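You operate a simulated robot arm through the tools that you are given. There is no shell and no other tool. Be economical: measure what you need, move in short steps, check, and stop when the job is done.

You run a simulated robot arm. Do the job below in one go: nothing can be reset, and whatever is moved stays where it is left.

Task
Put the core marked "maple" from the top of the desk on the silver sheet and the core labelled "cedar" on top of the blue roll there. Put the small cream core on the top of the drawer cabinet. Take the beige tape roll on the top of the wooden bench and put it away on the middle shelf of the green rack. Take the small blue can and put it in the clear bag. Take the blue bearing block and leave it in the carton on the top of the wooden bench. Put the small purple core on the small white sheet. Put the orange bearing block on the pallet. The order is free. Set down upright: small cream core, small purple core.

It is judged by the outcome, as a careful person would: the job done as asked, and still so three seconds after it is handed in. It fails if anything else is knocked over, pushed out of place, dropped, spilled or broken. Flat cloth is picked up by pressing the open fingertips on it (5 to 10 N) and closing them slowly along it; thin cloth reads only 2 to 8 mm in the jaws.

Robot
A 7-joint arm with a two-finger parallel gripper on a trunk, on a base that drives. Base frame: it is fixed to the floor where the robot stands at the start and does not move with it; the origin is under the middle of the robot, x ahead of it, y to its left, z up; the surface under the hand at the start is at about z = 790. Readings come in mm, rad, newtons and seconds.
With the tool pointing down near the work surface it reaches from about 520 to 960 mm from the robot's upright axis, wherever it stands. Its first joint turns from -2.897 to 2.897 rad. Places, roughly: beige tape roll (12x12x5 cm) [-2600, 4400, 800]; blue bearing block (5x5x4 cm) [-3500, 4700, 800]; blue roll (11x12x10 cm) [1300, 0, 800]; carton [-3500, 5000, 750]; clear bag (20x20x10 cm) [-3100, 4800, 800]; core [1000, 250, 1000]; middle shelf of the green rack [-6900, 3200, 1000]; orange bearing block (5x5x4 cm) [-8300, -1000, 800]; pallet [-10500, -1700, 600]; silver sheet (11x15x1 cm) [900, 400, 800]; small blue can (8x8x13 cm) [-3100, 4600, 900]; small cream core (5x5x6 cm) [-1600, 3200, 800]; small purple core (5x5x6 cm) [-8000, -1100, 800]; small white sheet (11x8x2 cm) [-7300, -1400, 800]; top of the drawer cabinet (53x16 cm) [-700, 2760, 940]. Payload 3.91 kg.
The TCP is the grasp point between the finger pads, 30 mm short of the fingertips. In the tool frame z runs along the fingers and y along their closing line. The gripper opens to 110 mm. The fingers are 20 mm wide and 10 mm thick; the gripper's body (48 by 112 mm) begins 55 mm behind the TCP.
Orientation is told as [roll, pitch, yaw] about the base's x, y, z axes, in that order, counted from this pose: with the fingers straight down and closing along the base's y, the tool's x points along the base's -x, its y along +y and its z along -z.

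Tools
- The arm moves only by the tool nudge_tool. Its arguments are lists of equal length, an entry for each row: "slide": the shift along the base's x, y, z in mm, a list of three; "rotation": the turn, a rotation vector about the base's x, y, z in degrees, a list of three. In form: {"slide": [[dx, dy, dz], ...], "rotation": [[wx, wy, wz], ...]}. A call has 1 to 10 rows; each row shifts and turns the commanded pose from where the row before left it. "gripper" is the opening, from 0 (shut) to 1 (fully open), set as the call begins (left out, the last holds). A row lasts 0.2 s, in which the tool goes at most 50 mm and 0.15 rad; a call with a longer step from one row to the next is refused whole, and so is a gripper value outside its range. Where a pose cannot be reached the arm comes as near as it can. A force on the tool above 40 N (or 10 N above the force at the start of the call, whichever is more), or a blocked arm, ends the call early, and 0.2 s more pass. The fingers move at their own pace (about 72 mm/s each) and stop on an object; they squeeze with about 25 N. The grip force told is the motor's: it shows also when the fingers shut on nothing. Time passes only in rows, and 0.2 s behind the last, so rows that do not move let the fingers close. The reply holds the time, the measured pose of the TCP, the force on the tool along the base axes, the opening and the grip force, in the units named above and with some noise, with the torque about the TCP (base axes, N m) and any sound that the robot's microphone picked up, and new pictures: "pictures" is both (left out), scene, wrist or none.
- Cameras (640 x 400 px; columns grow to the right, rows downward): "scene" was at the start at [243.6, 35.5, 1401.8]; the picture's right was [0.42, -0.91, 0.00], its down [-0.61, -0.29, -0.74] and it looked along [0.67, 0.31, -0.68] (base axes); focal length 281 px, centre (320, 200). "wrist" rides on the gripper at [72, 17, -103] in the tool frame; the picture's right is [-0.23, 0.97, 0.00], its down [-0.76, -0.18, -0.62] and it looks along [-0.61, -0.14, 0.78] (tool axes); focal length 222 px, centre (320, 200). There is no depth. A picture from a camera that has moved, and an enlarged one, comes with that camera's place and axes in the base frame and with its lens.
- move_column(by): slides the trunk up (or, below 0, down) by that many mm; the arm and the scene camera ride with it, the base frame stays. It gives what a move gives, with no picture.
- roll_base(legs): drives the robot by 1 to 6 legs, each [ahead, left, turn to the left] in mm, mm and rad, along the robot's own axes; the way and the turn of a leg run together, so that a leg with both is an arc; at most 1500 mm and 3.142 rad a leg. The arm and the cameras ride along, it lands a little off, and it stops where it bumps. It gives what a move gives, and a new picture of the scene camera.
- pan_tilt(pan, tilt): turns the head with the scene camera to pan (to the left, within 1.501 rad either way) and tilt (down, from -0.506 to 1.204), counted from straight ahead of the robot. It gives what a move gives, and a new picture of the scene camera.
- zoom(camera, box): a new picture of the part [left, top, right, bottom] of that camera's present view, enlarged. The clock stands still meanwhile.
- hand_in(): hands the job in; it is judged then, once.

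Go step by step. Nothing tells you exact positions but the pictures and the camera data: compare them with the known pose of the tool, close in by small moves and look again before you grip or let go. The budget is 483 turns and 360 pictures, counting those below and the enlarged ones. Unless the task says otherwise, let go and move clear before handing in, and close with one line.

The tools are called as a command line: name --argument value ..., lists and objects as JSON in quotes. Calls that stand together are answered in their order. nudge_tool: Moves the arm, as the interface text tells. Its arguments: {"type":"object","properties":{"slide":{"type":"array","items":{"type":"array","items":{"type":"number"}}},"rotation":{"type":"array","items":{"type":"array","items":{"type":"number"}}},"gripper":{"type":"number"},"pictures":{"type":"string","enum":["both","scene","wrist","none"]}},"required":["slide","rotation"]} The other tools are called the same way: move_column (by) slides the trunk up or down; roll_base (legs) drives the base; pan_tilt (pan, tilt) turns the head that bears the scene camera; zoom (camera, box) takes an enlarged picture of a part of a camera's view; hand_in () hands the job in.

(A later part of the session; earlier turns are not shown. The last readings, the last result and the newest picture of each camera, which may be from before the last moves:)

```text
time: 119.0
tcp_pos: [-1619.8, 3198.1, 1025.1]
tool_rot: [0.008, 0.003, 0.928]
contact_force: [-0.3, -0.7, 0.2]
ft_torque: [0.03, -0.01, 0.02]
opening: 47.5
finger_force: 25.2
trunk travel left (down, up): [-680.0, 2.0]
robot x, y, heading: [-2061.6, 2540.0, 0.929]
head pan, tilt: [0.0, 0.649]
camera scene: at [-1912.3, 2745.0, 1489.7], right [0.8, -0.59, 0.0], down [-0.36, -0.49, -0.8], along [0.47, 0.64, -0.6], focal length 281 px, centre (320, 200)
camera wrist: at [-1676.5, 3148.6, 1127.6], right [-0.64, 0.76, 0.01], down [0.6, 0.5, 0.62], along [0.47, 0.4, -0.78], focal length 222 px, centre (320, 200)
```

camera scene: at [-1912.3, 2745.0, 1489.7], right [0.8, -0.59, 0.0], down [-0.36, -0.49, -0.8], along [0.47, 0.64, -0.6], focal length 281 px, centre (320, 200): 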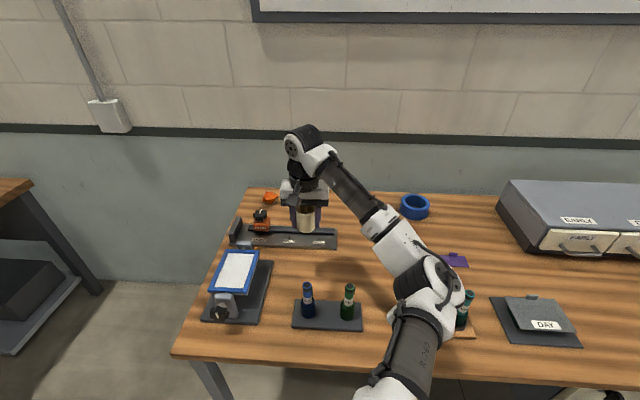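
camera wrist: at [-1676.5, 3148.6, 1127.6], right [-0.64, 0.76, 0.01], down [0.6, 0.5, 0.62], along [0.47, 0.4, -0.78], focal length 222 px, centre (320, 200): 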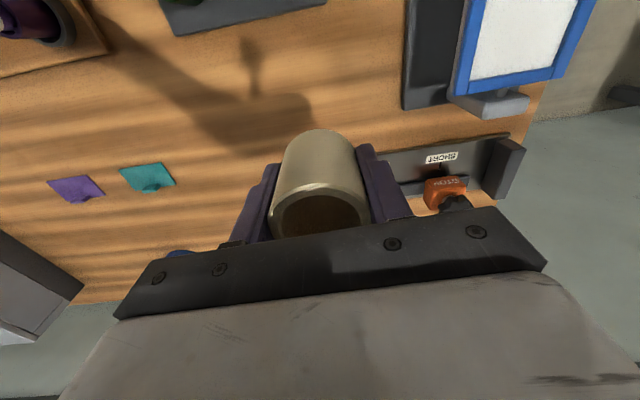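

Held upright. I raise and retract a little, then drive right along the desk to the cabinet.

nudge_tool --slide '[[-10, -15, 30], [-10, -15, 30], [0, 0, 30], [0, 0, 0]]' --rotation '[[0, 0, 0], [0, 0, 0], [0, 0, 0], [0, 0, 0]]' --pictures "none"

roll_base --legs '[[0, -700, 0]]'

```text
time: 120.0
tcp_pos: [-1643.2, 3171.5, 1118.6]
tool_rot: [0.007, 0.0, 0.931]
contact_force: [-0.6, 1.0, -2.1]
ft_torque: [-0.02, -0.01, 0.0]
opening: 47.0
finger_force: 24.9
trunk travel left (down, up): [-680.0, 2.0]
robot x, y, heading: [-2068.4, 2536.0, 0.933]
head pan, tilt: [0.0, 0.649]
```

```text
time: 125.8
tcp_pos: [-1092.1, 2770.0, 1118.3]
tool_rot: [0.008, 0.001, 0.948]
contact_force: [0.3, 0.1, -0.5]
ft_torque: [-0.02, 0.01, 0.0]
opening: 46.5
finger_force: 25.0
trunk travel left (down, up): [-680.0, 2.0]
robot x, y, heading: [-1500.3, 2126.4, 0.953]
head pan, tilt: [0.0, 0.649]
camera scene: at [-1354.6, 2338.8, 1489.8], right [0.81, -0.58, 0.0], down [-0.35, -0.49, -0.8], along [0.46, 0.65, -0.6], focal length 281 px, centre (320, 200)
```

scene: 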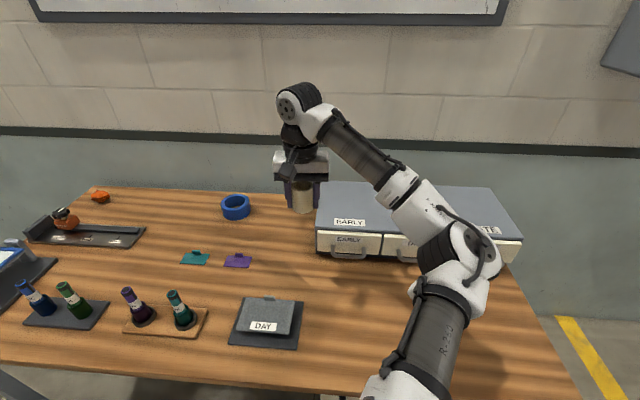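

I move the base a bit closer and to the right so the cabinet top is within easy reach.

roll_base --legs '[[120, -110, 0]]'

nudge_tool --slide '[[20, 12, 0], [20, 12, 0], [20, 12, -20], [0, 0, 0]]' --rotation '[[0, 0, 0], [0, 0, 0], [0, 0, 0], [0, 0, 0]]'

```text
time: 127.3
tcp_pos: [-936.2, 2806.6, 1117.4]
tool_rot: [0.01, 0.001, 0.946]
contact_force: [-0.4, 0.2, 0.1]
ft_torque: [-0.01, 0.05, 0.02]
opening: 46.5
finger_force: 24.9
trunk travel left (down, up): [-680.0, 2.0]
robot x, y, heading: [-1346.4, 2162.9, 0.955]
head pan, tilt: [0.0, 0.649]
camera scene: at [-1198.6, 2375.0, 1489.6], right [0.81, -0.58, 0.0], down [-0.35, -0.49, -0.8], along [0.46, 0.65, -0.61], focal length 281 px, centre (320, 200)
```

scene: 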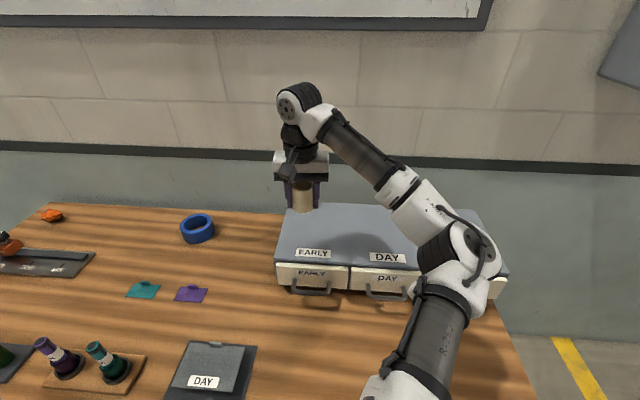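

```text
time: 128.3
tcp_pos: [-877.1, 2843.0, 1098.8]
tool_rot: [0.008, 0.001, 0.949]
contact_force: [1.0, -0.7, -1.0]
ft_torque: [0.02, 0.0, 0.01]
opening: 46.1
finger_force: 25.1
trunk travel left (down, up): [-680.0, 2.0]
robot x, y, heading: [-1349.9, 2165.1, 0.955]
head pan, tilt: [0.0, 0.649]
camera scene: at [-1199.8, 2374.3, 1489.9], right [0.81, -0.58, 0.0], down [-0.35, -0.49, -0.8], along [0.46, 0.65, -0.6], focal length 281 px, centre (320, 200)
camera wrist: at [-933.1, 2792.8, 1201.0], right [-0.66, 0.75, 0.01], down [0.59, 0.51, 0.62], along [0.46, 0.41, -0.78], focal length 222 px, centre (320, 200)
```

scene: 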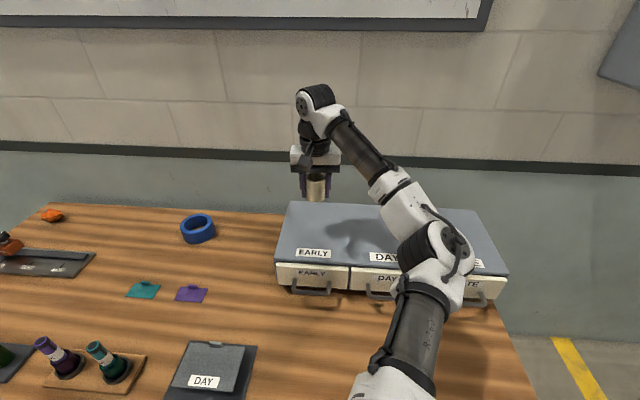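
wrist: 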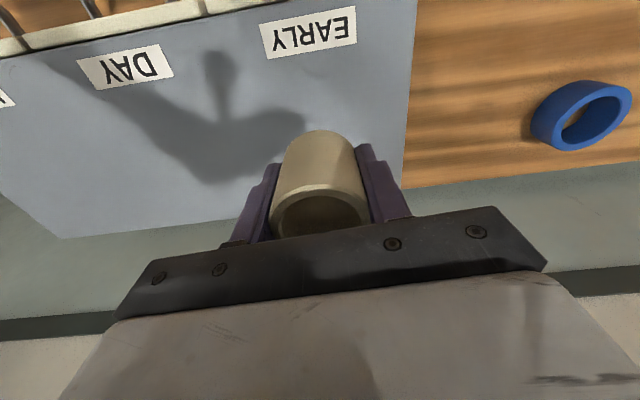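

The cabinet's top spans about 2545 to 2015 along and 210 mm deep; my core is 100 mm from its left end. I move 40 mm deeper and lower.

nudge_tool --slide '[[25, 31, -20], [0, 0, -40], [0, 0, -30], [0, 0, -15], [0, 0, 0]]' --rotation '[[0, 0, 0], [0, 0, 0], [0, 0, 0], [0, 0, 0], [0, 0, 0]]'

```text
time: 129.5
tcp_pos: [-849.9, 2875.1, 991.9]
tool_rot: [0.008, -0.001, 0.947]
contact_force: [0.0, 0.5, 0.3]
ft_torque: [-0.02, -0.02, 0.01]
opening: 46.0
finger_force: 25.1
trunk travel left (down, up): [-680.0, 2.0]
robot x, y, heading: [-1345.7, 2161.8, 0.949]
head pan, tilt: [0.0, 0.649]
camera scene: at [-1199.5, 2374.8, 1489.8], right [0.81, -0.58, 0.0], down [-0.35, -0.49, -0.8], along [0.46, 0.65, -0.6], focal length 281 px, centre (320, 200)
camera wrist: at [-905.2, 2823.8, 1093.5], right [-0.66, 0.75, 0.01], down [0.59, 0.51, 0.62], along [0.46, 0.41, -0.78], focal length 222 px, centre (320, 200)
```

scene: 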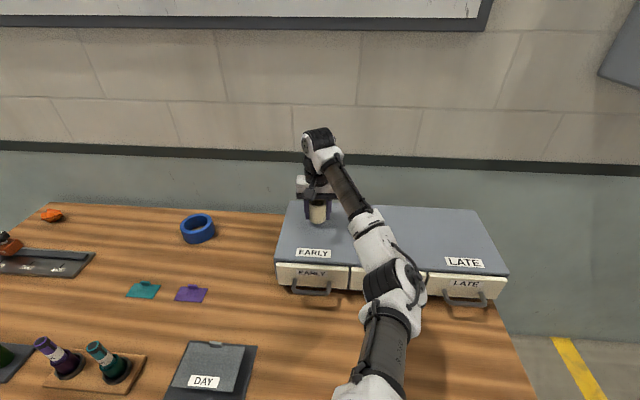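
wrist: 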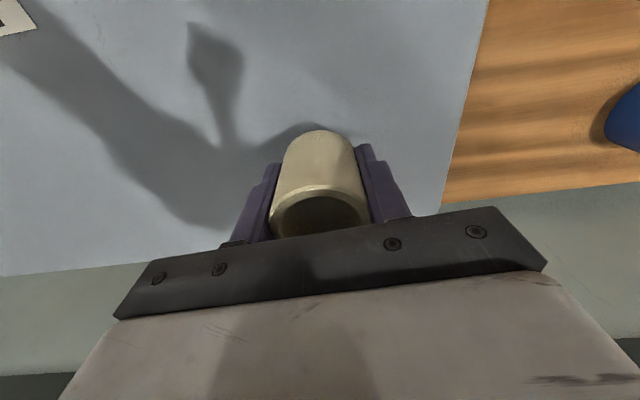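

Over the cabinet top. I lower in small steps.

nudge_tool --slide '[[0, 0, -6], [0, 0, -4], [0, 0, 0]]' --rotation '[[0, 0, 0], [0, 0, 0], [0, 0, 0]]' --pictures "none"

nudge_tool --slide '[[0, 0, -3], [0, 0, 0]]' --rotation '[[0, 0, 0], [0, 0, 0]]' --pictures "none"

nudge_tool --slide '[[0, 0, -3], [0, 0, 0]]' --rotation '[[0, 0, 0], [0, 0, 0]]' --pictures "none"

```text
time: 130.3
tcp_pos: [-850.4, 2874.0, 982.0]
tool_rot: [0.007, -0.001, 0.947]
contact_force: [-0.2, -0.4, 0.3]
ft_torque: [0.01, -0.01, 0.0]
opening: 45.8
finger_force: 25.2
trunk travel left (down, up): [-680.0, 2.0]
robot x, y, heading: [-1349.1, 2171.0, 0.954]
head pan, tilt: [0.0, 0.649]
```

```text
time: 130.9
tcp_pos: [-850.9, 2874.6, 979.7]
tool_rot: [0.009, 0.001, 0.949]
contact_force: [-0.1, 0.2, -0.8]
ft_torque: [-0.02, 0.02, -0.02]
opening: 46.0
finger_force: 24.9
trunk travel left (down, up): [-680.0, 2.0]
robot x, y, heading: [-1345.7, 2162.4, 0.952]
head pan, tilt: [0.0, 0.649]
```

```text
time: 131.5
tcp_pos: [-852.4, 2873.6, 976.6]
tool_rot: [0.009, 0.001, 0.946]
contact_force: [0.4, 0.3, -0.5]
ft_torque: [0.06, -0.02, -0.02]
opening: 45.8
finger_force: 25.3
trunk travel left (down, up): [-680.0, 2.0]
robot x, y, heading: [-1346.2, 2166.1, 0.952]
head pan, tilt: [0.0, 0.649]
```

nudge_tool --slide '[[0, 0, -3], [0, 0, 0]]' --rotation '[[0, 0, 0], [0, 0, 0]]' --pictures "none"

nudge_tool --slide '[[0, 0, -2], [0, 0, 0]]' --rotation '[[0, 0, 0], [0, 0, 0]]' --pictures "none"

nudge_tool --slide '[[0, 0, -2], [0, 0, 0]]' --rotation '[[0, 0, 0], [0, 0, 0]]' --pictures "none"

```text
time: 132.1
tcp_pos: [-851.1, 2873.5, 973.3]
tool_rot: [0.006, -0.001, 0.951]
contact_force: [0.5, 0.0, -0.7]
ft_torque: [0.03, -0.01, -0.01]
opening: 45.9
finger_force: 25.8
trunk travel left (down, up): [-680.0, 2.0]
robot x, y, heading: [-1347.7, 2161.8, 0.958]
head pan, tilt: [0.0, 0.649]
```

```text
time: 132.7
tcp_pos: [-851.9, 2872.1, 972.9]
tool_rot: [0.008, 0.0, 0.948]
contact_force: [0.5, -0.1, -0.2]
ft_torque: [0.0, -0.01, 0.02]
opening: 45.8
finger_force: 24.5
trunk travel left (down, up): [-680.0, 2.0]
robot x, y, heading: [-1347.8, 2164.2, 0.957]
head pan, tilt: [0.0, 0.649]
```

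```text
time: 133.3
tcp_pos: [-852.5, 2873.2, 969.2]
tool_rot: [0.007, 0.002, 0.949]
contact_force: [0.4, -0.3, -0.5]
ft_torque: [-0.02, -0.01, 0.02]
opening: 46.0
finger_force: 25.0
trunk travel left (down, up): [-680.0, 2.0]
robot x, y, heading: [-1346.3, 2162.0, 0.95]
head pan, tilt: [0.0, 0.649]
```

zoom --camera "scene" --box '[270, 180, 366, 240]'

nudge_tool --slide '[[0, 0, -2], [0, 0, 0]]' --rotation '[[0, 0, 0], [0, 0, 0]]' --pictures "none"

nudge_tool --slide '[[0, 0, -2], [0, 0, 0]]' --rotation '[[0, 0, 0], [0, 0, 0]]' --pictures "none"

nudge_tool --slide '[[0, 0, -2], [0, 0, 0]]' --rotation '[[0, 0, 0], [0, 0, 0]]' --pictures "none"

```text
6.67 times, centred on (318, 210) of scene
camera zoom: at [-1199.5, 2374.7, 1489.8], right [0.81, -0.58, 0.0], down [-0.35, -0.49, -0.8], along [0.46, 0.65, -0.6], focal length 1875 px, centre (333, 133)
```

zoom: 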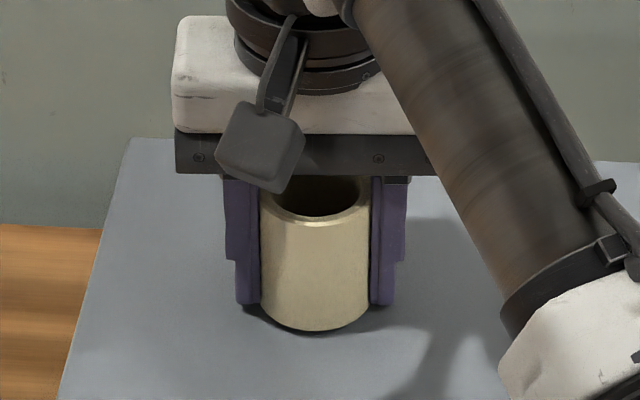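

```text
time: 133.9
tcp_pos: [-852.0, 2871.9, 967.1]
tool_rot: [0.009, 0.002, 0.949]
contact_force: [0.0, 0.2, -0.5]
ft_torque: [-0.03, 0.01, 0.0]
opening: 45.7
finger_force: 24.5
trunk travel left (down, up): [-680.0, 2.0]
robot x, y, heading: [-1345.7, 2166.6, 0.952]
head pan, tilt: [0.0, 0.649]
```

```text
time: 134.5
tcp_pos: [-851.9, 2872.0, 968.1]
tool_rot: [0.008, 0.0, 0.948]
contact_force: [1.6, 1.3, 4.5]
ft_torque: [-0.1, -0.21, 0.03]
opening: 45.7
finger_force: 25.1
trunk travel left (down, up): [-680.0, 2.0]
robot x, y, heading: [-1346.8, 2163.7, 0.956]
head pan, tilt: [0.0, 0.649]
```

```text
time: 135.1
tcp_pos: [-851.4, 2872.8, 967.3]
tool_rot: [0.007, -0.005, 0.949]
contact_force: [4.0, 5.9, 20.4]
ft_torque: [-0.32, -0.52, 0.11]
opening: 45.9
finger_force: 25.8
trunk travel left (down, up): [-680.0, 2.0]
robot x, y, heading: [-1347.0, 2164.2, 0.953]
head pan, tilt: [0.0, 0.649]
```

The core rests on the cabinet top. I ease 2 mm, open partly and rise.

nudge_tool --slide '[[0, 0, 2], [0, 0, 0]]' --rotation '[[0, 0, 0], [0, 0, 0]]' --pictures "none"

nudge_tool --slide '[[0, 0, 0], [0, 0, 0], [0, 0, 10], [0, 0, 25], [0, 0, 40], [0, 0, 45], [0, 0, 40], [-10, -15, 40]]' --rotation '[[0, 0, 0], [0, 0, 0], [0, 0, 0], [0, 0, 0], [0, 0, 0], [0, 0, 0], [0, 0, 0], [0, 0, 0]]' --gripper 0.75 --pictures "scene"

```text
time: 135.7
tcp_pos: [-853.5, 2872.6, 966.6]
tool_rot: [0.01, -0.001, 0.948]
contact_force: [6.4, 7.3, 17.1]
ft_torque: [-0.15, -0.58, 0.27]
opening: 45.8
finger_force: 24.7
trunk travel left (down, up): [-680.0, 2.0]
robot x, y, heading: [-1348.1, 2170.3, 0.954]
head pan, tilt: [0.0, 0.649]
```

```text
time: 137.5
tcp_pos: [-862.8, 2858.5, 1168.4]
tool_rot: [0.007, 0.0, 0.947]
contact_force: [-0.1, 1.1, 0.1]
ft_torque: [0.0, -0.01, 0.02]
opening: 82.5
finger_force: 0.1
trunk travel left (down, up): [-680.0, 2.0]
robot x, y, heading: [-1348.5, 2163.2, 0.957]
head pan, tilt: [0.0, 0.649]
camera scene: at [-1200.2, 2373.6, 1490.0], right [0.81, -0.58, 0.0], down [-0.35, -0.49, -0.8], along [0.46, 0.65, -0.6], focal length 281 px, centre (320, 200)
```

scene: 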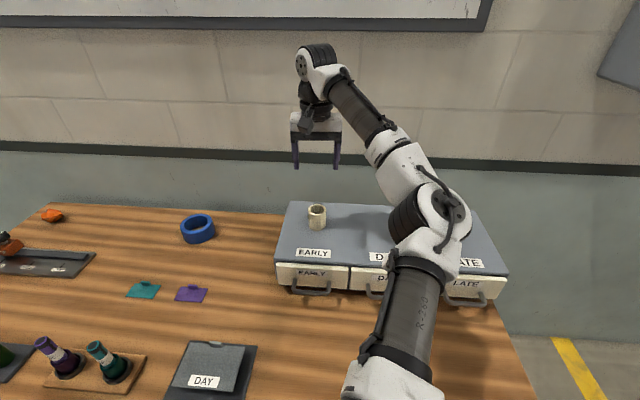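

The cream core stands on the cabinet. I back off and drive left to the wooden bench.

nudge_tool --slide '[[-25, -35, 10], [-25, -35, 10], [-25, -35, 0]]' --rotation '[[0, 0, 0], [0, 0, 0], [0, 0, 0]]' --pictures "none"

roll_base --legs '[[-220, 0, -0.045], [0, 1400, 0], [0, 1300, 0]]'

```text
time: 138.3
tcp_pos: [-936.5, 2753.0, 1184.9]
tool_rot: [0.005, -0.001, 0.948]
contact_force: [-0.3, -0.8, -0.4]
ft_torque: [0.01, -0.02, 0.0]
opening: 82.2
finger_force: 0.1
trunk travel left (down, up): [-680.0, 2.0]
robot x, y, heading: [-1344.9, 2164.3, 0.954]
head pan, tilt: [0.0, 0.649]
```

```text
time: 160.5
tcp_pos: [-3219.9, 4182.3, 1184.6]
tool_rot: [0.009, -0.002, 0.94]
contact_force: [0.6, -0.4, 0.1]
ft_torque: [0.0, 0.0, 0.0]
opening: 82.7
finger_force: 0.0
trunk travel left (down, up): [-680.0, 2.0]
robot x, y, heading: [-3635.6, 3592.7, 0.948]
head pan, tilt: [0.0, 0.649]
camera scene: at [-3486.6, 3803.8, 1489.8], right [0.81, -0.59, 0.0], down [-0.35, -0.49, -0.8], along [0.47, 0.65, -0.6], focal length 281 px, centre (320, 200)
```

scene: 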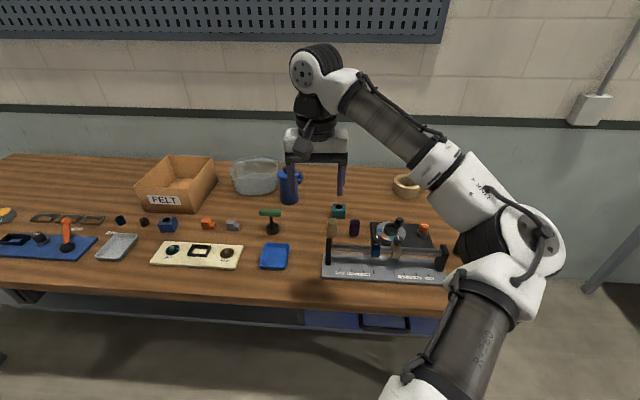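

The bench is in view: FELT carton, clear bag, blue can, beige ring, and small blocks. I zoom for detail.

zoom --camera "scene" --box '[100, 140, 340, 290]'

zoom --camera "scene" --box '[220, 140, 460, 290]'

```text
2.67 times, centred on (220, 215) of scene
camera zoom: at [-3486.6, 3803.8, 1489.8], right [0.81, -0.59, 0.0], down [-0.35, -0.49, -0.8], along [0.47, 0.65, -0.6], focal length 750 px, centre (587, 160)
```

zoom: 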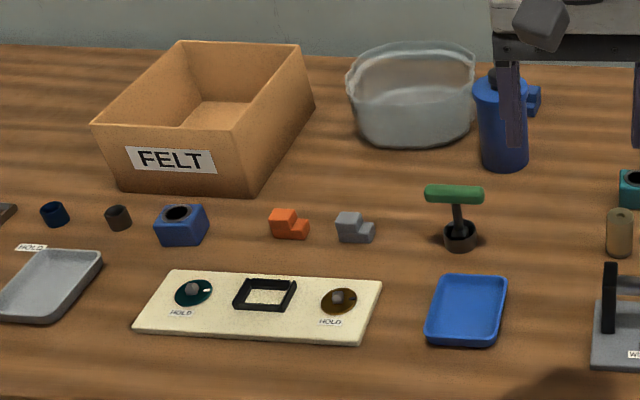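

```text
2.67 times, centred on (340, 215) of scene
camera zoom: at [-3486.6, 3803.8, 1489.8], right [0.81, -0.59, 0.0], down [-0.35, -0.49, -0.8], along [0.47, 0.65, -0.6], focal length 750 px, centre (267, 160)
```

zoom: 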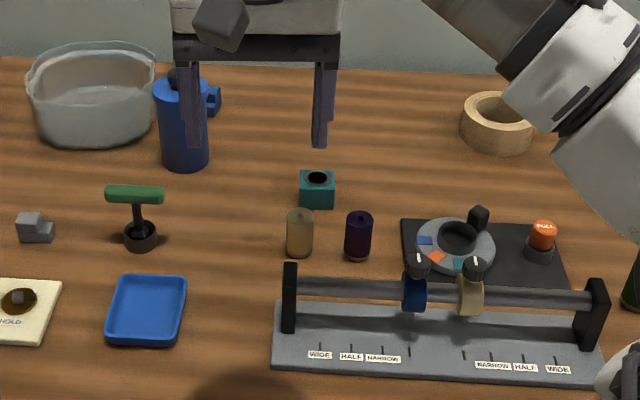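

The can stands near (-3048, 4633), the bag near (-3114, 4803), the bearing block near (-3484, 4744) and the tape near (-2597, 4400). I move the base closer, between can and bag.

roll_base --legs '[[150, 250, -0.04], [130, 0, 0]]'

```text
time: 163.9
tcp_pos: [-3231.8, 4536.9, 1183.5]
tool_rot: [0.007, 0.002, 0.911]
contact_force: [-0.5, 0.8, -0.6]
ft_torque: [-0.03, -0.01, -0.04]
opening: 82.5
finger_force: 0.1
trunk travel left (down, up): [-680.0, 2.0]
robot x, y, heading: [-3664.0, 3962.7, 0.915]
head pan, tilt: [0.0, 0.649]
camera scene: at [-3509.8, 4167.2, 1489.5], right [0.79, -0.61, 0.0], down [-0.37, -0.48, -0.8], along [0.49, 0.63, -0.61], focal length 281 px, centre (320, 200)
```

scene: 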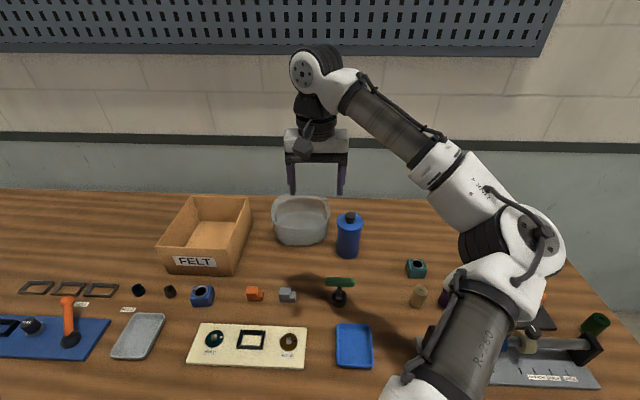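

Let me look closer at the can and bag from here.

zoom --camera "scene" --box '[250, 170, 410, 270]'

```text
4.00 times, centred on (330, 220) of scene
camera zoom: at [-3509.8, 4167.2, 1489.5], right [0.79, -0.61, 0.0], down [-0.37, -0.48, -0.8], along [0.49, 0.63, -0.61], focal length 1125 px, centre (280, 120)
```

zoom: 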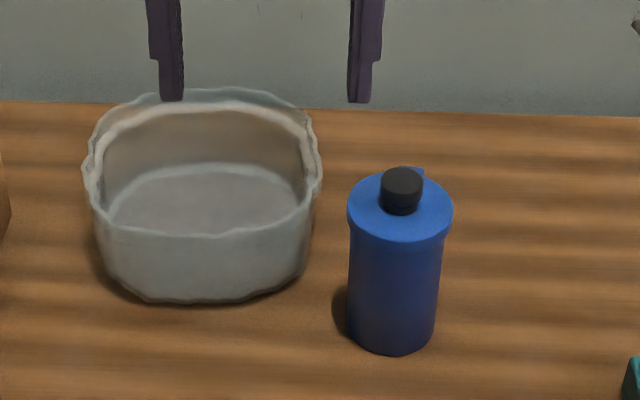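

The can has a cap and a slightly wider lid (about 77 mm). I tilt the tool 30° outward for reach into the bag, open the jaws and go over the can.

nudge_tool --slide '[[0, 0, 0], [0, 0, 0], [0, 0, 0], [0, 0, 0], [40, 15, -15], [40, 15, -15], [40, 15, -20], [35, 10, -20], [0, 0, 0]]' --rotation '[[6.32, -4.9, 0], [6.32, -4.9, 0], [6.32, -4.9, 0], [4.74, -3.68, 0], [0, 0, 0], [0, 0, 0], [0, 0, 0], [0, 0, 0], [0, 0, 0]]' --gripper 0.95

```text
time: 165.9
tcp_pos: [-3076.6, 4587.0, 1115.7]
tool_rot: [0.008, -0.524, 0.91]
contact_force: [-0.5, 0.3, -0.6]
ft_torque: [-0.01, -0.02, 0.01]
opening: 104.3
finger_force: 0.0
trunk travel left (down, up): [-680.0, 2.0]
robot x, y, heading: [-3666.3, 3964.5, 0.911]
head pan, tilt: [0.0, 0.649]
camera scene: at [-3510.8, 4166.0, 1489.9], right [0.79, -0.61, 0.0], down [-0.37, -0.48, -0.8], along [0.49, 0.63, -0.6], focal length 281 px, centre (320, 200)
camera wrist: at [-3161.1, 4506.8, 1167.3], right [-0.65, 0.75, 0.12], down [0.36, 0.16, 0.92], along [0.67, 0.64, -0.38], focal length 222 px, centre (320, 200)
```

scene: 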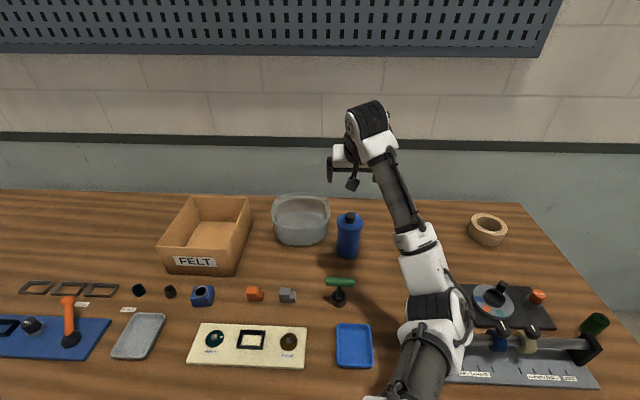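
wrist: 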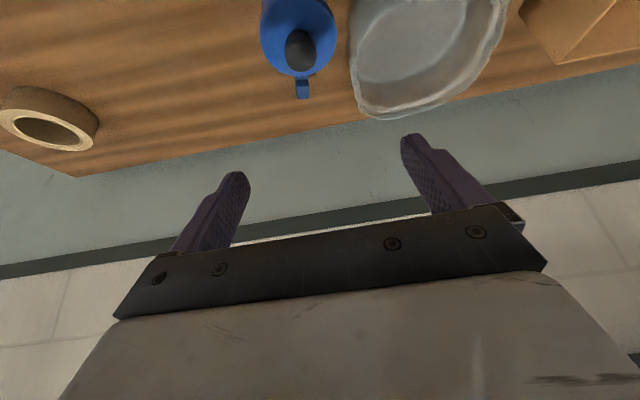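

The lid's centre is at (-3059, 4605). The blue stub behind it is the can's spout, clear of the finger sides. I descend part way.

nudge_tool --slide '[[16, 14, -30], [0, 0, -40], [0, 0, -40], [0, 0, -25], [0, 0, 0]]' --rotation '[[0, 0, 0], [0, 0, 0], [0, 0, 0], [0, 0, 0], [0, 0, 0]]'

```text
time: 167.1
tcp_pos: [-3062.4, 4604.8, 979.2]
tool_rot: [0.009, -0.524, 0.908]
contact_force: [0.5, -0.4, -0.9]
ft_torque: [-0.02, 0.01, 0.01]
opening: 104.5
finger_force: 0.0
trunk travel left (down, up): [-680.0, 2.0]
robot x, y, heading: [-3664.5, 3962.5, 0.91]
head pan, tilt: [0.0, 0.649]
camera scene: at [-3510.6, 4166.1, 1489.8], right [0.79, -0.61, 0.0], down [-0.37, -0.48, -0.8], along [0.49, 0.63, -0.6], focal length 281 px, centre (320, 200)
camera wrist: at [-3145.7, 4523.5, 1030.2], right [-0.65, 0.75, 0.12], down [0.36, 0.16, 0.92], along [0.67, 0.64, -0.38], focal length 222 px, centre (320, 200)
```

scene: 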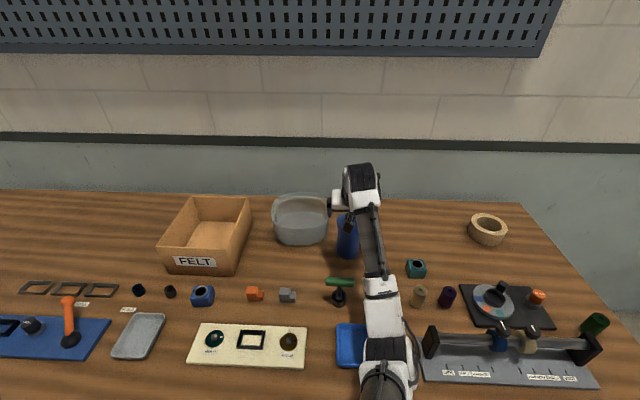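
wrist: 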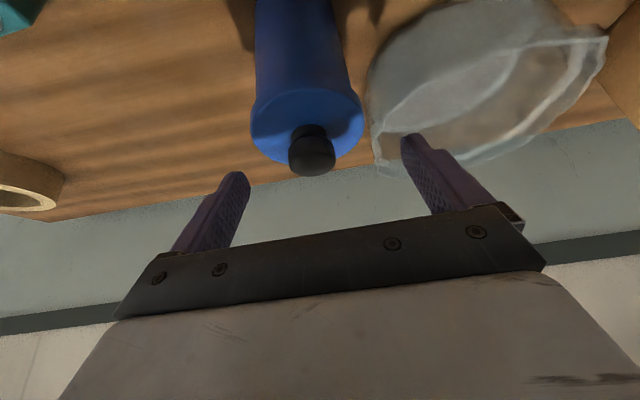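

Good alignment. I descend to lid level and close.

nudge_tool --slide '[[4, -1, -20], [0, 0, -20], [0, 0, -15], [0, 0, -10], [0, 0, 0]]' --rotation '[[0, 0, 0], [0, 0, 0], [0, 0, 0], [0, 0, 0], [0, 0, 0]]' --pictures "wrist"

nudge_tool --slide '[[0, 0, 0], [0, 0, 0], [0, 0, 0], [0, 0, 0]]' --rotation '[[0, 0, 0], [0, 0, 0], [0, 0, 0], [0, 0, 0]]' --gripper 0 --pictures "both"

```text
time: 168.3
tcp_pos: [-3057.3, 4604.9, 911.9]
tool_rot: [0.008, -0.524, 0.908]
contact_force: [-0.2, -0.6, 1.4]
ft_torque: [0.01, 0.03, 0.02]
opening: 104.4
finger_force: 0.0
trunk travel left (down, up): [-680.0, 2.0]
robot x, y, heading: [-3665.3, 3965.5, 0.911]
head pan, tilt: [0.0, 0.649]
camera wrist: at [-3140.0, 4523.4, 964.4], right [-0.65, 0.75, 0.12], down [0.36, 0.16, 0.92], along [0.67, 0.64, -0.38], focal length 222 px, centre (320, 200)
```

wrist: 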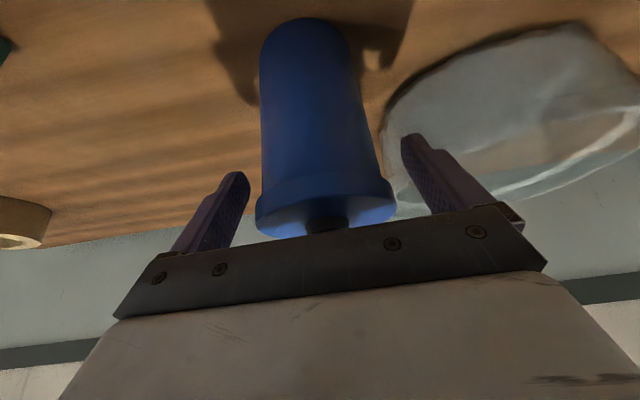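

```text
time: 169.3
tcp_pos: [-3056.1, 4605.7, 911.9]
tool_rot: [0.008, -0.521, 0.907]
contact_force: [0.5, -1.5, -0.5]
ft_torque: [-0.03, -0.03, 0.0]
opening: 79.3
finger_force: 25.0
trunk travel left (down, up): [-680.0, 2.0]
robot x, y, heading: [-3664.7, 3961.6, 0.916]
head pan, tilt: [0.0, 0.649]
camera scene: at [-3510.4, 4166.1, 1489.8], right [0.79, -0.61, 0.0], down [-0.37, -0.48, -0.8], along [0.49, 0.63, -0.6], focal length 281 px, centre (320, 200)
camera wrist: at [-3139.8, 4523.3, 964.6], right [-0.65, 0.75, 0.12], down [0.36, 0.16, 0.92], along [0.67, 0.64, -0.38], focal length 222 px, centre (320, 200)
```

scene: 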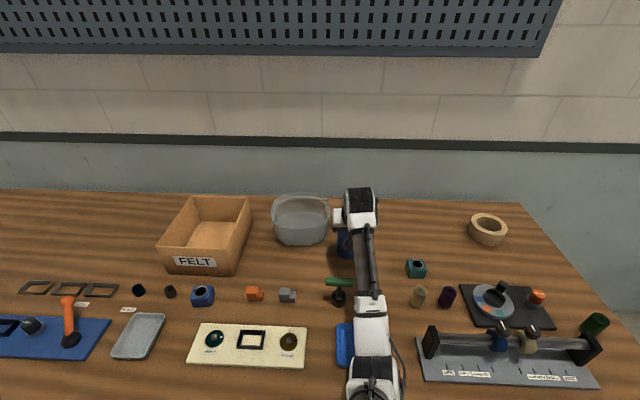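
wrist: 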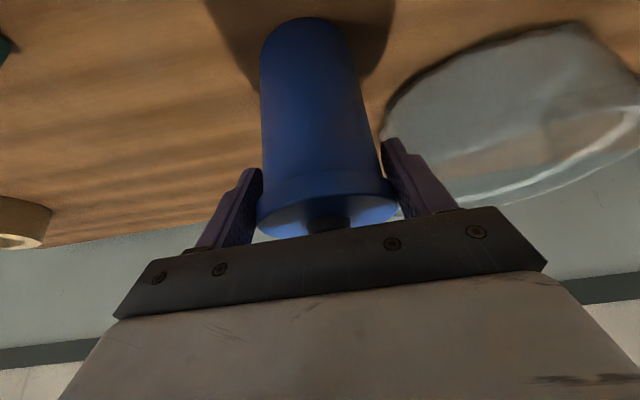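

Gripped at 79 mm. I lift it straight up.

nudge_tool --slide '[[0, 0, 15], [0, 0, 30], [0, 0, 45], [0, 0, 45], [0, 0, 0]]' --rotation '[[0, 0, 0], [0, 0, 0], [0, 0, 0], [0, 0, 0], [0, 0, 0]]'

```text
time: 170.5
tcp_pos: [-3060.9, 4605.0, 1047.0]
tool_rot: [0.009, -0.521, 0.911]
contact_force: [0.2, -0.2, -0.7]
ft_torque: [-0.06, 0.0, -0.01]
opening: 79.7
finger_force: 25.4
trunk travel left (down, up): [-680.0, 2.0]
robot x, y, heading: [-3664.7, 3963.6, 0.917]
head pan, tilt: [0.0, 0.649]
heard: snap
camera scene: at [-3510.4, 4166.3, 1489.7], right [0.79, -0.61, 0.0], down [-0.37, -0.48, -0.8], along [0.49, 0.63, -0.6], focal length 281 px, centre (320, 200)
camera wrist: at [-3143.3, 4523.1, 1098.8], right [-0.65, 0.75, 0.12], down [0.36, 0.16, 0.92], along [0.67, 0.64, -0.38], focal length 222 px, centre (320, 200)
```

scene: 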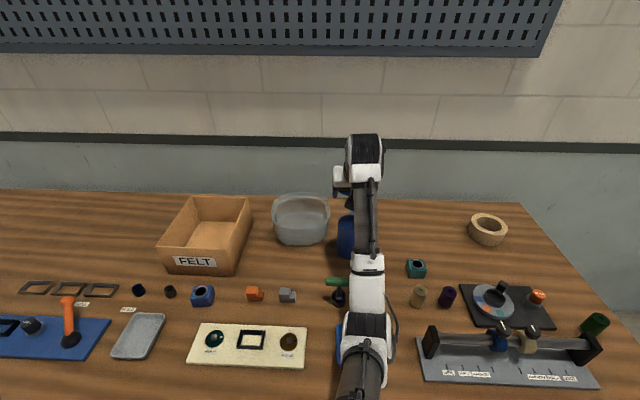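
wrist: 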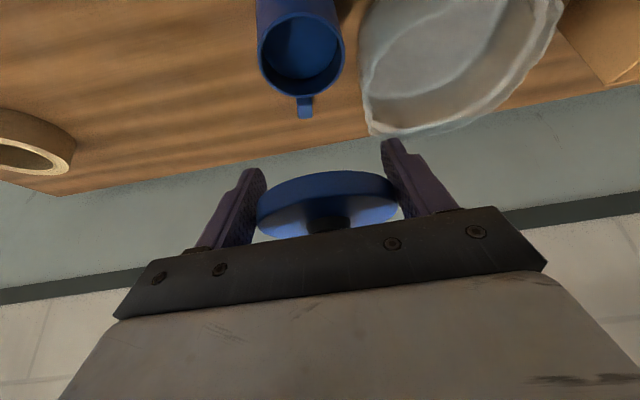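

The lid came off: I had only the lid, and the can's body stayed put. I lower the lid straight back on and press it home, then I'll grip the body lower.

nudge_tool --slide '[[0, 0, -45], [0, 0, -40], [0, 0, -25], [0, 0, -10], [0, 0, 0]]' --rotation '[[0, 0, 0], [0, 0, 0], [0, 0, 0], [0, 0, 0], [0, 0, 0]]' --pictures "wrist"

```text
time: 171.7
tcp_pos: [-3059.1, 4603.7, 928.8]
tool_rot: [0.009, -0.523, 0.913]
contact_force: [-0.1, 0.2, -0.5]
ft_torque: [0.0, 0.01, 0.0]
opening: 79.4
finger_force: 24.6
trunk travel left (down, up): [-680.0, 2.0]
robot x, y, heading: [-3664.4, 3960.7, 0.918]
head pan, tilt: [0.0, 0.649]
camera wrist: at [-3141.1, 4522.5, 981.3], right [-0.65, 0.75, 0.12], down [0.36, 0.16, 0.92], along [0.67, 0.64, -0.38], focal length 222 px, centre (320, 200)
```

wrist: 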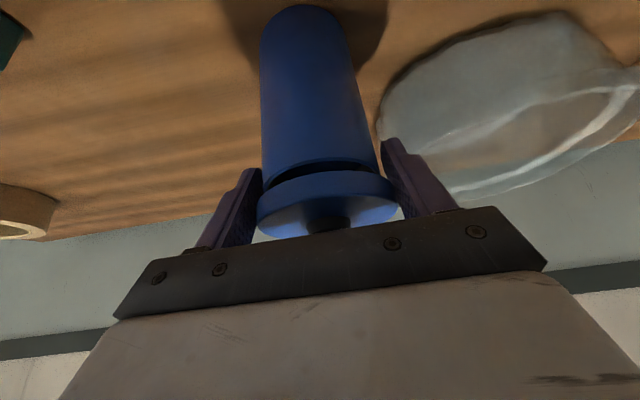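

The lid lines up with the body. I lower slowly and press.

nudge_tool --slide '[[0, 0, -4], [0, 0, -4], [0, 0, -4], [0, 0, -3], [0, 0, 0]]' --rotation '[[0, 0, 0], [0, 0, 0], [0, 0, 0], [0, 0, 0], [0, 0, 0]]' --pictures "none"

nudge_tool --slide '[[0, 0, -2], [0, 0, 0]]' --rotation '[[0, 0, 0], [0, 0, 0]]' --pictures "wrist"

```text
time: 172.9
tcp_pos: [-3057.7, 4604.2, 916.9]
tool_rot: [0.006, -0.529, 0.912]
contact_force: [2.1, 2.9, 14.8]
ft_torque: [0.24, -0.6, 0.12]
opening: 79.6
finger_force: 24.7
trunk travel left (down, up): [-680.0, 2.0]
robot x, y, heading: [-3665.1, 3962.9, 0.918]
head pan, tilt: [0.0, 0.649]
```

```text
time: 173.5
tcp_pos: [-3059.2, 4604.0, 913.4]
tool_rot: [0.006, -0.524, 0.91]
contact_force: [-1.1, 1.9, 14.5]
ft_torque: [0.22, -0.62, 0.08]
opening: 79.6
finger_force: 25.0
trunk travel left (down, up): [-680.0, 2.0]
robot x, y, heading: [-3664.5, 3959.2, 0.912]
head pan, tilt: [0.0, 0.649]
camera wrist: at [-3141.9, 4522.2, 966.2], right [-0.65, 0.75, 0.12], down [0.36, 0.16, 0.92], along [0.67, 0.64, -0.37], focal length 222 px, centre (320, 200)
```

wrist: 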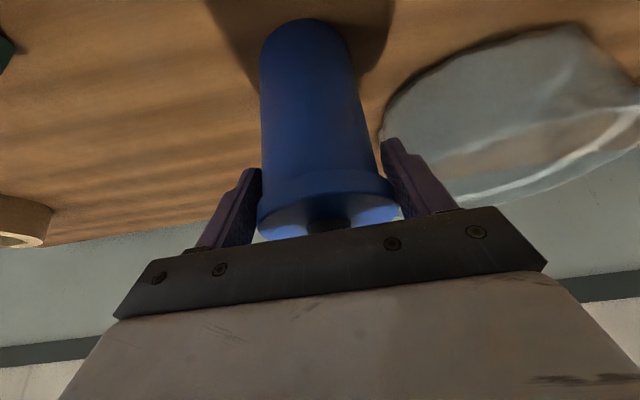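

The lid is going on. I press 2 mm more.

nudge_tool --slide '[[0, 0, -2], [0, 0, 0]]' --rotation '[[0, 0, 0], [0, 0, 0]]' --pictures "none"

nudge_tool --slide '[[0, 0, -2], [0, 0, 0]]' --rotation '[[0, 0, 0], [0, 0, 0]]' --pictures "none"

```text
time: 174.1
tcp_pos: [-3059.1, 4603.6, 912.9]
tool_rot: [0.007, -0.526, 0.912]
contact_force: [-1.1, 3.9, 15.8]
ft_torque: [0.19, -0.42, 0.09]
opening: 79.3
finger_force: 25.0
trunk travel left (down, up): [-680.0, 2.0]
robot x, y, heading: [-3670.0, 3962.3, 0.916]
head pan, tilt: [0.0, 0.649]
```

```text
time: 174.7
tcp_pos: [-3059.7, 4603.3, 913.0]
tool_rot: [0.006, -0.53, 0.914]
contact_force: [-4.4, 5.7, 27.9]
ft_torque: [-0.05, -0.09, 0.16]
opening: 79.3
finger_force: 24.8
trunk travel left (down, up): [-680.0, 2.0]
robot x, y, heading: [-3664.4, 3958.6, 0.914]
head pan, tilt: [0.0, 0.649]
```

Nearly the original height. One firmer press.

nudge_tool --slide '[[0, 0, -1.5], [0, 0, 0]]' --rotation '[[0, 0, 0], [0, 0, 0]]' --pictures "none"

nudge_tool --slide '[[0, 0, -1.5], [0, 0, 0]]' --rotation '[[0, 0, 0], [0, 0, 0]]' --pictures "none"

```text
time: 175.3
tcp_pos: [-3058.1, 4602.3, 911.8]
tool_rot: [0.005, -0.529, 0.909]
contact_force: [-4.6, 5.1, 27.5]
ft_torque: [-0.02, -0.04, 0.06]
opening: 79.2
finger_force: 24.4
trunk travel left (down, up): [-680.0, 2.0]
robot x, y, heading: [-3664.1, 3963.7, 0.913]
head pan, tilt: [0.0, 0.649]
```

```text
time: 175.9
tcp_pos: [-3058.2, 4602.5, 908.7]
tool_rot: [0.008, -0.529, 0.911]
contact_force: [-3.7, 5.7, 27.9]
ft_torque: [-0.02, -0.03, 0.08]
opening: 79.2
finger_force: 25.1
trunk travel left (down, up): [-680.0, 2.0]
robot x, y, heading: [-3667.2, 3965.7, 0.916]
head pan, tilt: [0.0, 0.649]
```

The grip may be slipping on the lid now. I release, rise and inspect.

nudge_tool --slide '[[0, 0, 1], [0, 0, 0], [0, 0, 0], [0, 0, 15], [0, 0, 30], [0, 0, 40], [-10, -10, 40], [-15, -15, 30]]' --rotation '[[0, 0, 0], [0, 0, 0], [0, 0, 0], [0, 0, 0], [0, 0, 0], [0, 0, 0], [0, 0, 0], [0, 0, 0]]' --gripper 1 --pictures "wrist"

zoom --camera "scene" --box '[290, 190, 386, 250]'

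```text
time: 177.7
tcp_pos: [-3080.5, 4577.2, 1061.6]
tool_rot: [0.012, -0.523, 0.909]
contact_force: [0.0, -0.1, 0.1]
ft_torque: [0.0, 0.01, -0.02]
opening: 110.5
finger_force: 0.1
trunk travel left (down, up): [-680.0, 2.0]
robot x, y, heading: [-3664.5, 3961.8, 0.913]
head pan, tilt: [0.0, 0.649]
camera wrist: at [-3164.1, 4495.0, 1113.0], right [-0.65, 0.75, 0.12], down [0.36, 0.16, 0.92], along [0.67, 0.64, -0.38], focal length 222 px, centre (320, 200)
```

wrist: 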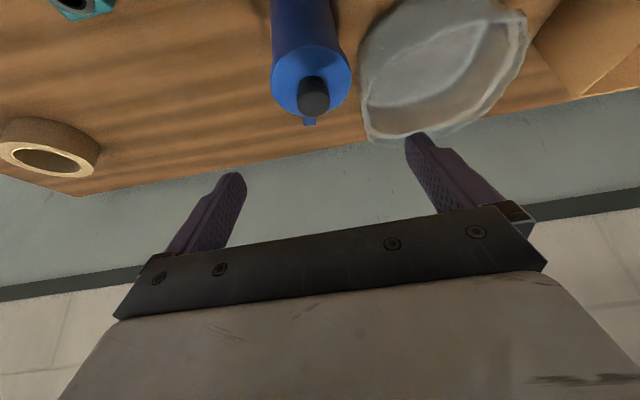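

```text
6.67 times, centred on (338, 220) of scene
camera zoom: at [-3509.7, 4164.6, 1489.9], right [0.79, -0.61, 0.0], down [-0.37, -0.48, -0.8], along [0.49, 0.63, -0.6], focal length 1875 px, centre (200, 67)
```

zoom: 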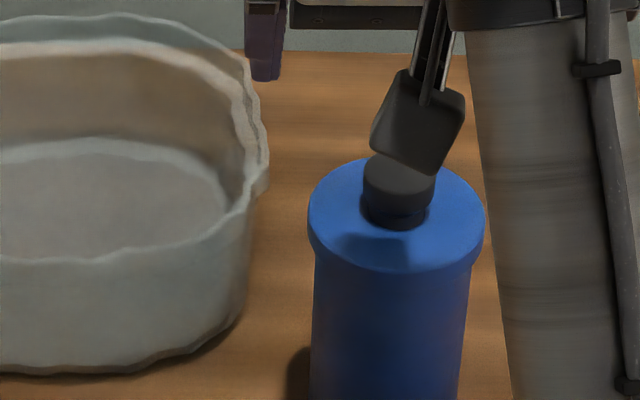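

The lid looks seated again. The rim makes any top grip pull the lid, so I must grip the body from the side beneath the rim. For clearance I'll flip the tool half a turn (camera on top) and then tilt about 60°. First back to vertical and retract.

nudge_tool --slide '[[-20, -25, 30], [-20, -25, 30], [-20, -25, 20], [-15, -20, 0], [0, 0, 0]]' --rotation '[[-6.32, 4.9, 0], [-6.32, 4.9, 0], [-6.32, 4.9, 0], [-4.74, 3.68, 0], [0, 0, 0]]' --pictures "none"

nudge_tool --slide '[[0, 0, 0], [0, 0, 0], [0, 0, 0], [0, 0, 0], [0, 0, 0], [0, 0, 0], [0, 0, 0], [0, 0, 0], [0, 0, 0], [0, 0, 0]]' --rotation '[[0, 0, 8.5], [0, 0, 8.5], [0, 0, 8.5], [0, 0, 8.5], [0, 0, 8.5], [0, 0, 8.5], [0, 0, 8.5], [0, 0, 8.5], [0, 0, 8.5], [0, 0, 8.5]]' --pictures "none"

```text
time: 178.9
tcp_pos: [-3157.3, 4482.5, 1137.8]
tool_rot: [0.009, 0.003, 0.91]
contact_force: [-0.2, 0.2, -0.4]
ft_torque: [-0.01, -0.02, -0.04]
opening: 109.9
finger_force: 0.1
trunk travel left (down, up): [-680.0, 2.0]
robot x, y, heading: [-3666.4, 3962.4, 0.914]
head pan, tilt: [0.0, 0.649]
```

```text
time: 181.1
tcp_pos: [-3158.0, 4483.6, 1140.0]
tool_rot: [0.007, 0.0, 2.397]
contact_force: [-0.7, 0.1, 0.0]
ft_torque: [-0.03, 0.03, 0.01]
opening: 110.1
finger_force: 0.0
trunk travel left (down, up): [-680.0, 2.0]
robot x, y, heading: [-3667.3, 3963.4, 0.916]
head pan, tilt: [0.0, 0.649]
```

Half the flip went fine. I continue it.

nudge_tool --slide '[[0, 0, 0], [0, 0, 0], [0, 0, 0], [0, 0, 0], [0, 0, 0], [0, 0, 0], [0, 0, 0], [0, 0, 0], [0, 0, 0], [0, 0, 0]]' --rotation '[[0, 0, 8.5], [0, 0, 8.5], [0, 0, 8.5], [0, 0, 8.5], [0, 0, 8.5], [0, 0, 8.5], [0, 0, 8.5], [0, 0, 8.5], [0, 0, 8.5], [0, 0, 8.5]]' --pictures "none"

nudge_tool --slide '[[0, 0, 0], [0, 0, 0]]' --rotation '[[0, 0, 5], [0, 0, 5]]' --pictures "both"

```text
time: 183.3
tcp_pos: [-3157.9, 4483.9, 1141.3]
tool_rot: [0.007, 0.001, -2.402]
contact_force: [0.0, 0.7, 0.4]
ft_torque: [0.0, 0.01, -0.02]
opening: 110.0
finger_force: 0.1
trunk travel left (down, up): [-680.0, 2.0]
robot x, y, heading: [-3662.2, 3963.3, 0.917]
head pan, tilt: [0.0, 0.649]
```

```text
time: 183.9
tcp_pos: [-3157.4, 4483.6, 1141.9]
tool_rot: [0.007, 0.0, -2.23]
contact_force: [0.9, -0.7, -0.6]
ft_torque: [0.02, 0.0, 0.0]
opening: 110.0
finger_force: 0.1
trunk travel left (down, up): [-680.0, 2.0]
robot x, y, heading: [-3666.0, 3963.2, 0.912]
head pan, tilt: [0.0, 0.649]
camera scene: at [-3510.6, 4166.2, 1489.8], right [0.79, -0.61, 0.0], down [-0.37, -0.48, -0.8], along [0.49, 0.63, -0.6], focal length 281 px, centre (320, 200)
camera wrist: at [-3101.1, 4531.1, 1243.8], right [0.63, -0.78, 0.01], down [-0.61, -0.49, 0.62], along [-0.48, -0.4, -0.78], focal length 222 px, centre (320, 200)
```

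scene: 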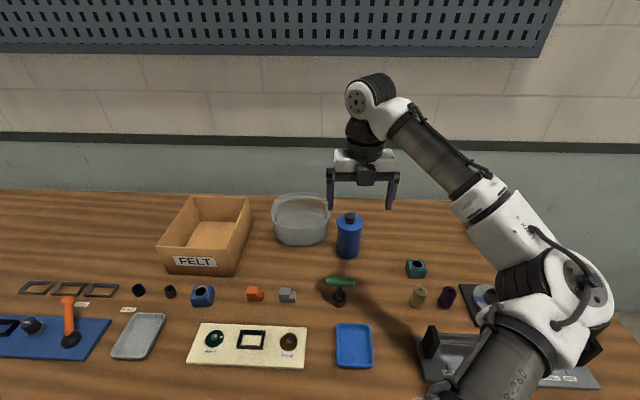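
wrist: 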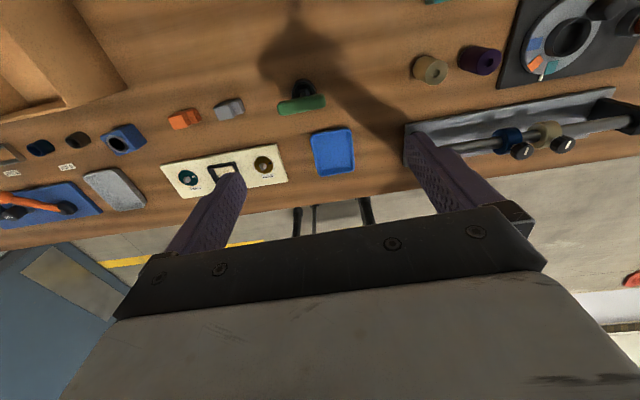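

Flipped without trouble. Now I tilt forward 60°.

nudge_tool --slide '[[0, 0, 0], [0, 0, 0], [0, 0, 0], [0, 0, 0], [0, 0, 0], [0, 0, 0], [0, 0, 0], [0, 0, 0]]' --rotation '[[6.71, -5.21, 0], [6.71, -5.21, 0], [6.71, -5.21, 0], [6.71, -5.21, 0], [6.71, -5.21, 0], [6.71, -5.21, 0], [6.71, -5.21, 0], [0, 0, 0]]' --pictures "both"

```text
time: 185.7
tcp_pos: [-3157.6, 4484.7, 1140.4]
tool_rot: [0.006, 1.04, -2.231]
contact_force: [0.0, 1.0, 0.3]
ft_torque: [-0.04, 0.01, -0.03]
opening: 110.2
finger_force: 0.0
trunk travel left (down, up): [-680.0, 2.0]
robot x, y, heading: [-3667.2, 3964.2, 0.917]
head pan, tilt: [0.0, 0.649]
camera scene: at [-3510.6, 4166.3, 1489.8], right [0.79, -0.61, 0.0], down [-0.37, -0.48, -0.8], along [0.49, 0.63, -0.6], focal length 281 px, centre (320, 200)
camera wrist: at [-3176.5, 4432.0, 1254.0], right [0.69, -0.69, -0.19], down [-0.71, -0.62, -0.34], along [0.12, 0.37, -0.92], focal length 222 px, centre (320, 200)
```

scene: 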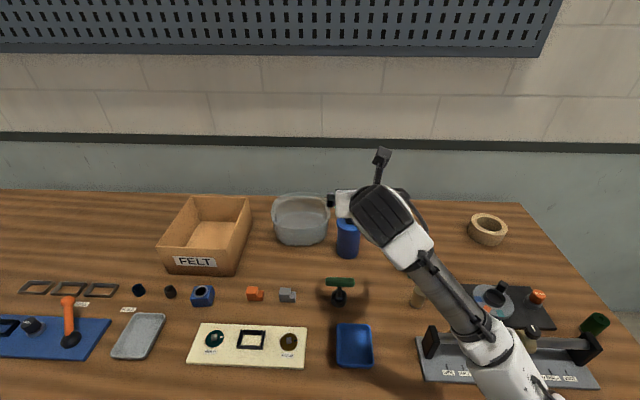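
wrist: 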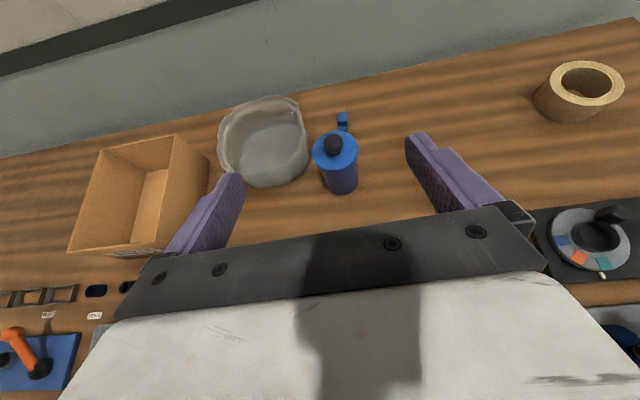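

The view from above is excellent; the can's lid sits at (-3055, 4606). I go to a pre-pose behind and above the can, then slide in along the tool axis.

nudge_tool --slide '[[8, 6, -40], [8, 6, -45], [0, 0, -45], [0, 0, -35], [0, 0, -25], [0, 0, 0]]' --rotation '[[0, 0, 0], [0, 0, 0], [0, 0, 0], [0, 0, 0], [0, 0, 0], [0, 0, 0]]' --pictures "both"

```text
time: 187.1
tcp_pos: [-3142.3, 4498.3, 948.1]
tool_rot: [0.007, 1.036, -2.232]
contact_force: [-0.3, 0.8, -0.8]
ft_torque: [-0.05, 0.0, -0.03]
opening: 109.8
finger_force: 0.1
trunk travel left (down, up): [-680.0, 2.0]
robot x, y, heading: [-3665.0, 3961.6, 0.911]
head pan, tilt: [0.0, 0.649]
camera scene: at [-3510.6, 4166.2, 1489.8], right [0.79, -0.61, 0.0], down [-0.37, -0.48, -0.8], along [0.49, 0.63, -0.6], focal length 281 px, centre (320, 200)
camera wrist: at [-3162.9, 4445.4, 1062.5], right [0.69, -0.69, -0.19], down [-0.71, -0.62, -0.34], along [0.12, 0.37, -0.92], focal length 222 px, centre (320, 200)
```

scene: 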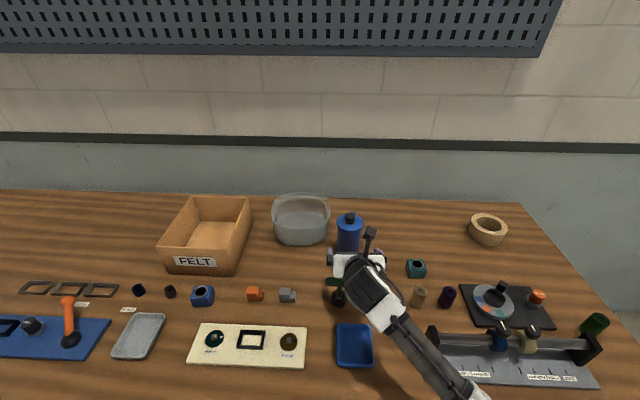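
wrist: 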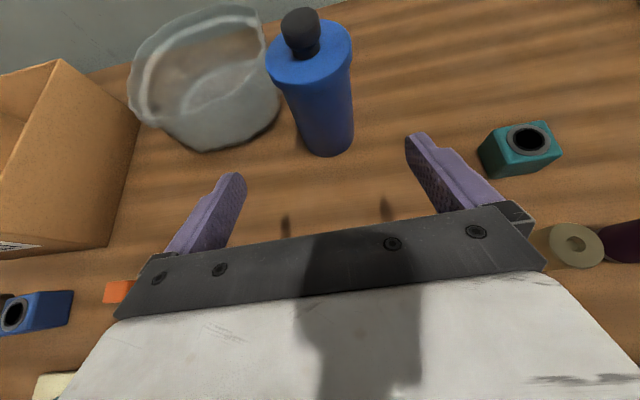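

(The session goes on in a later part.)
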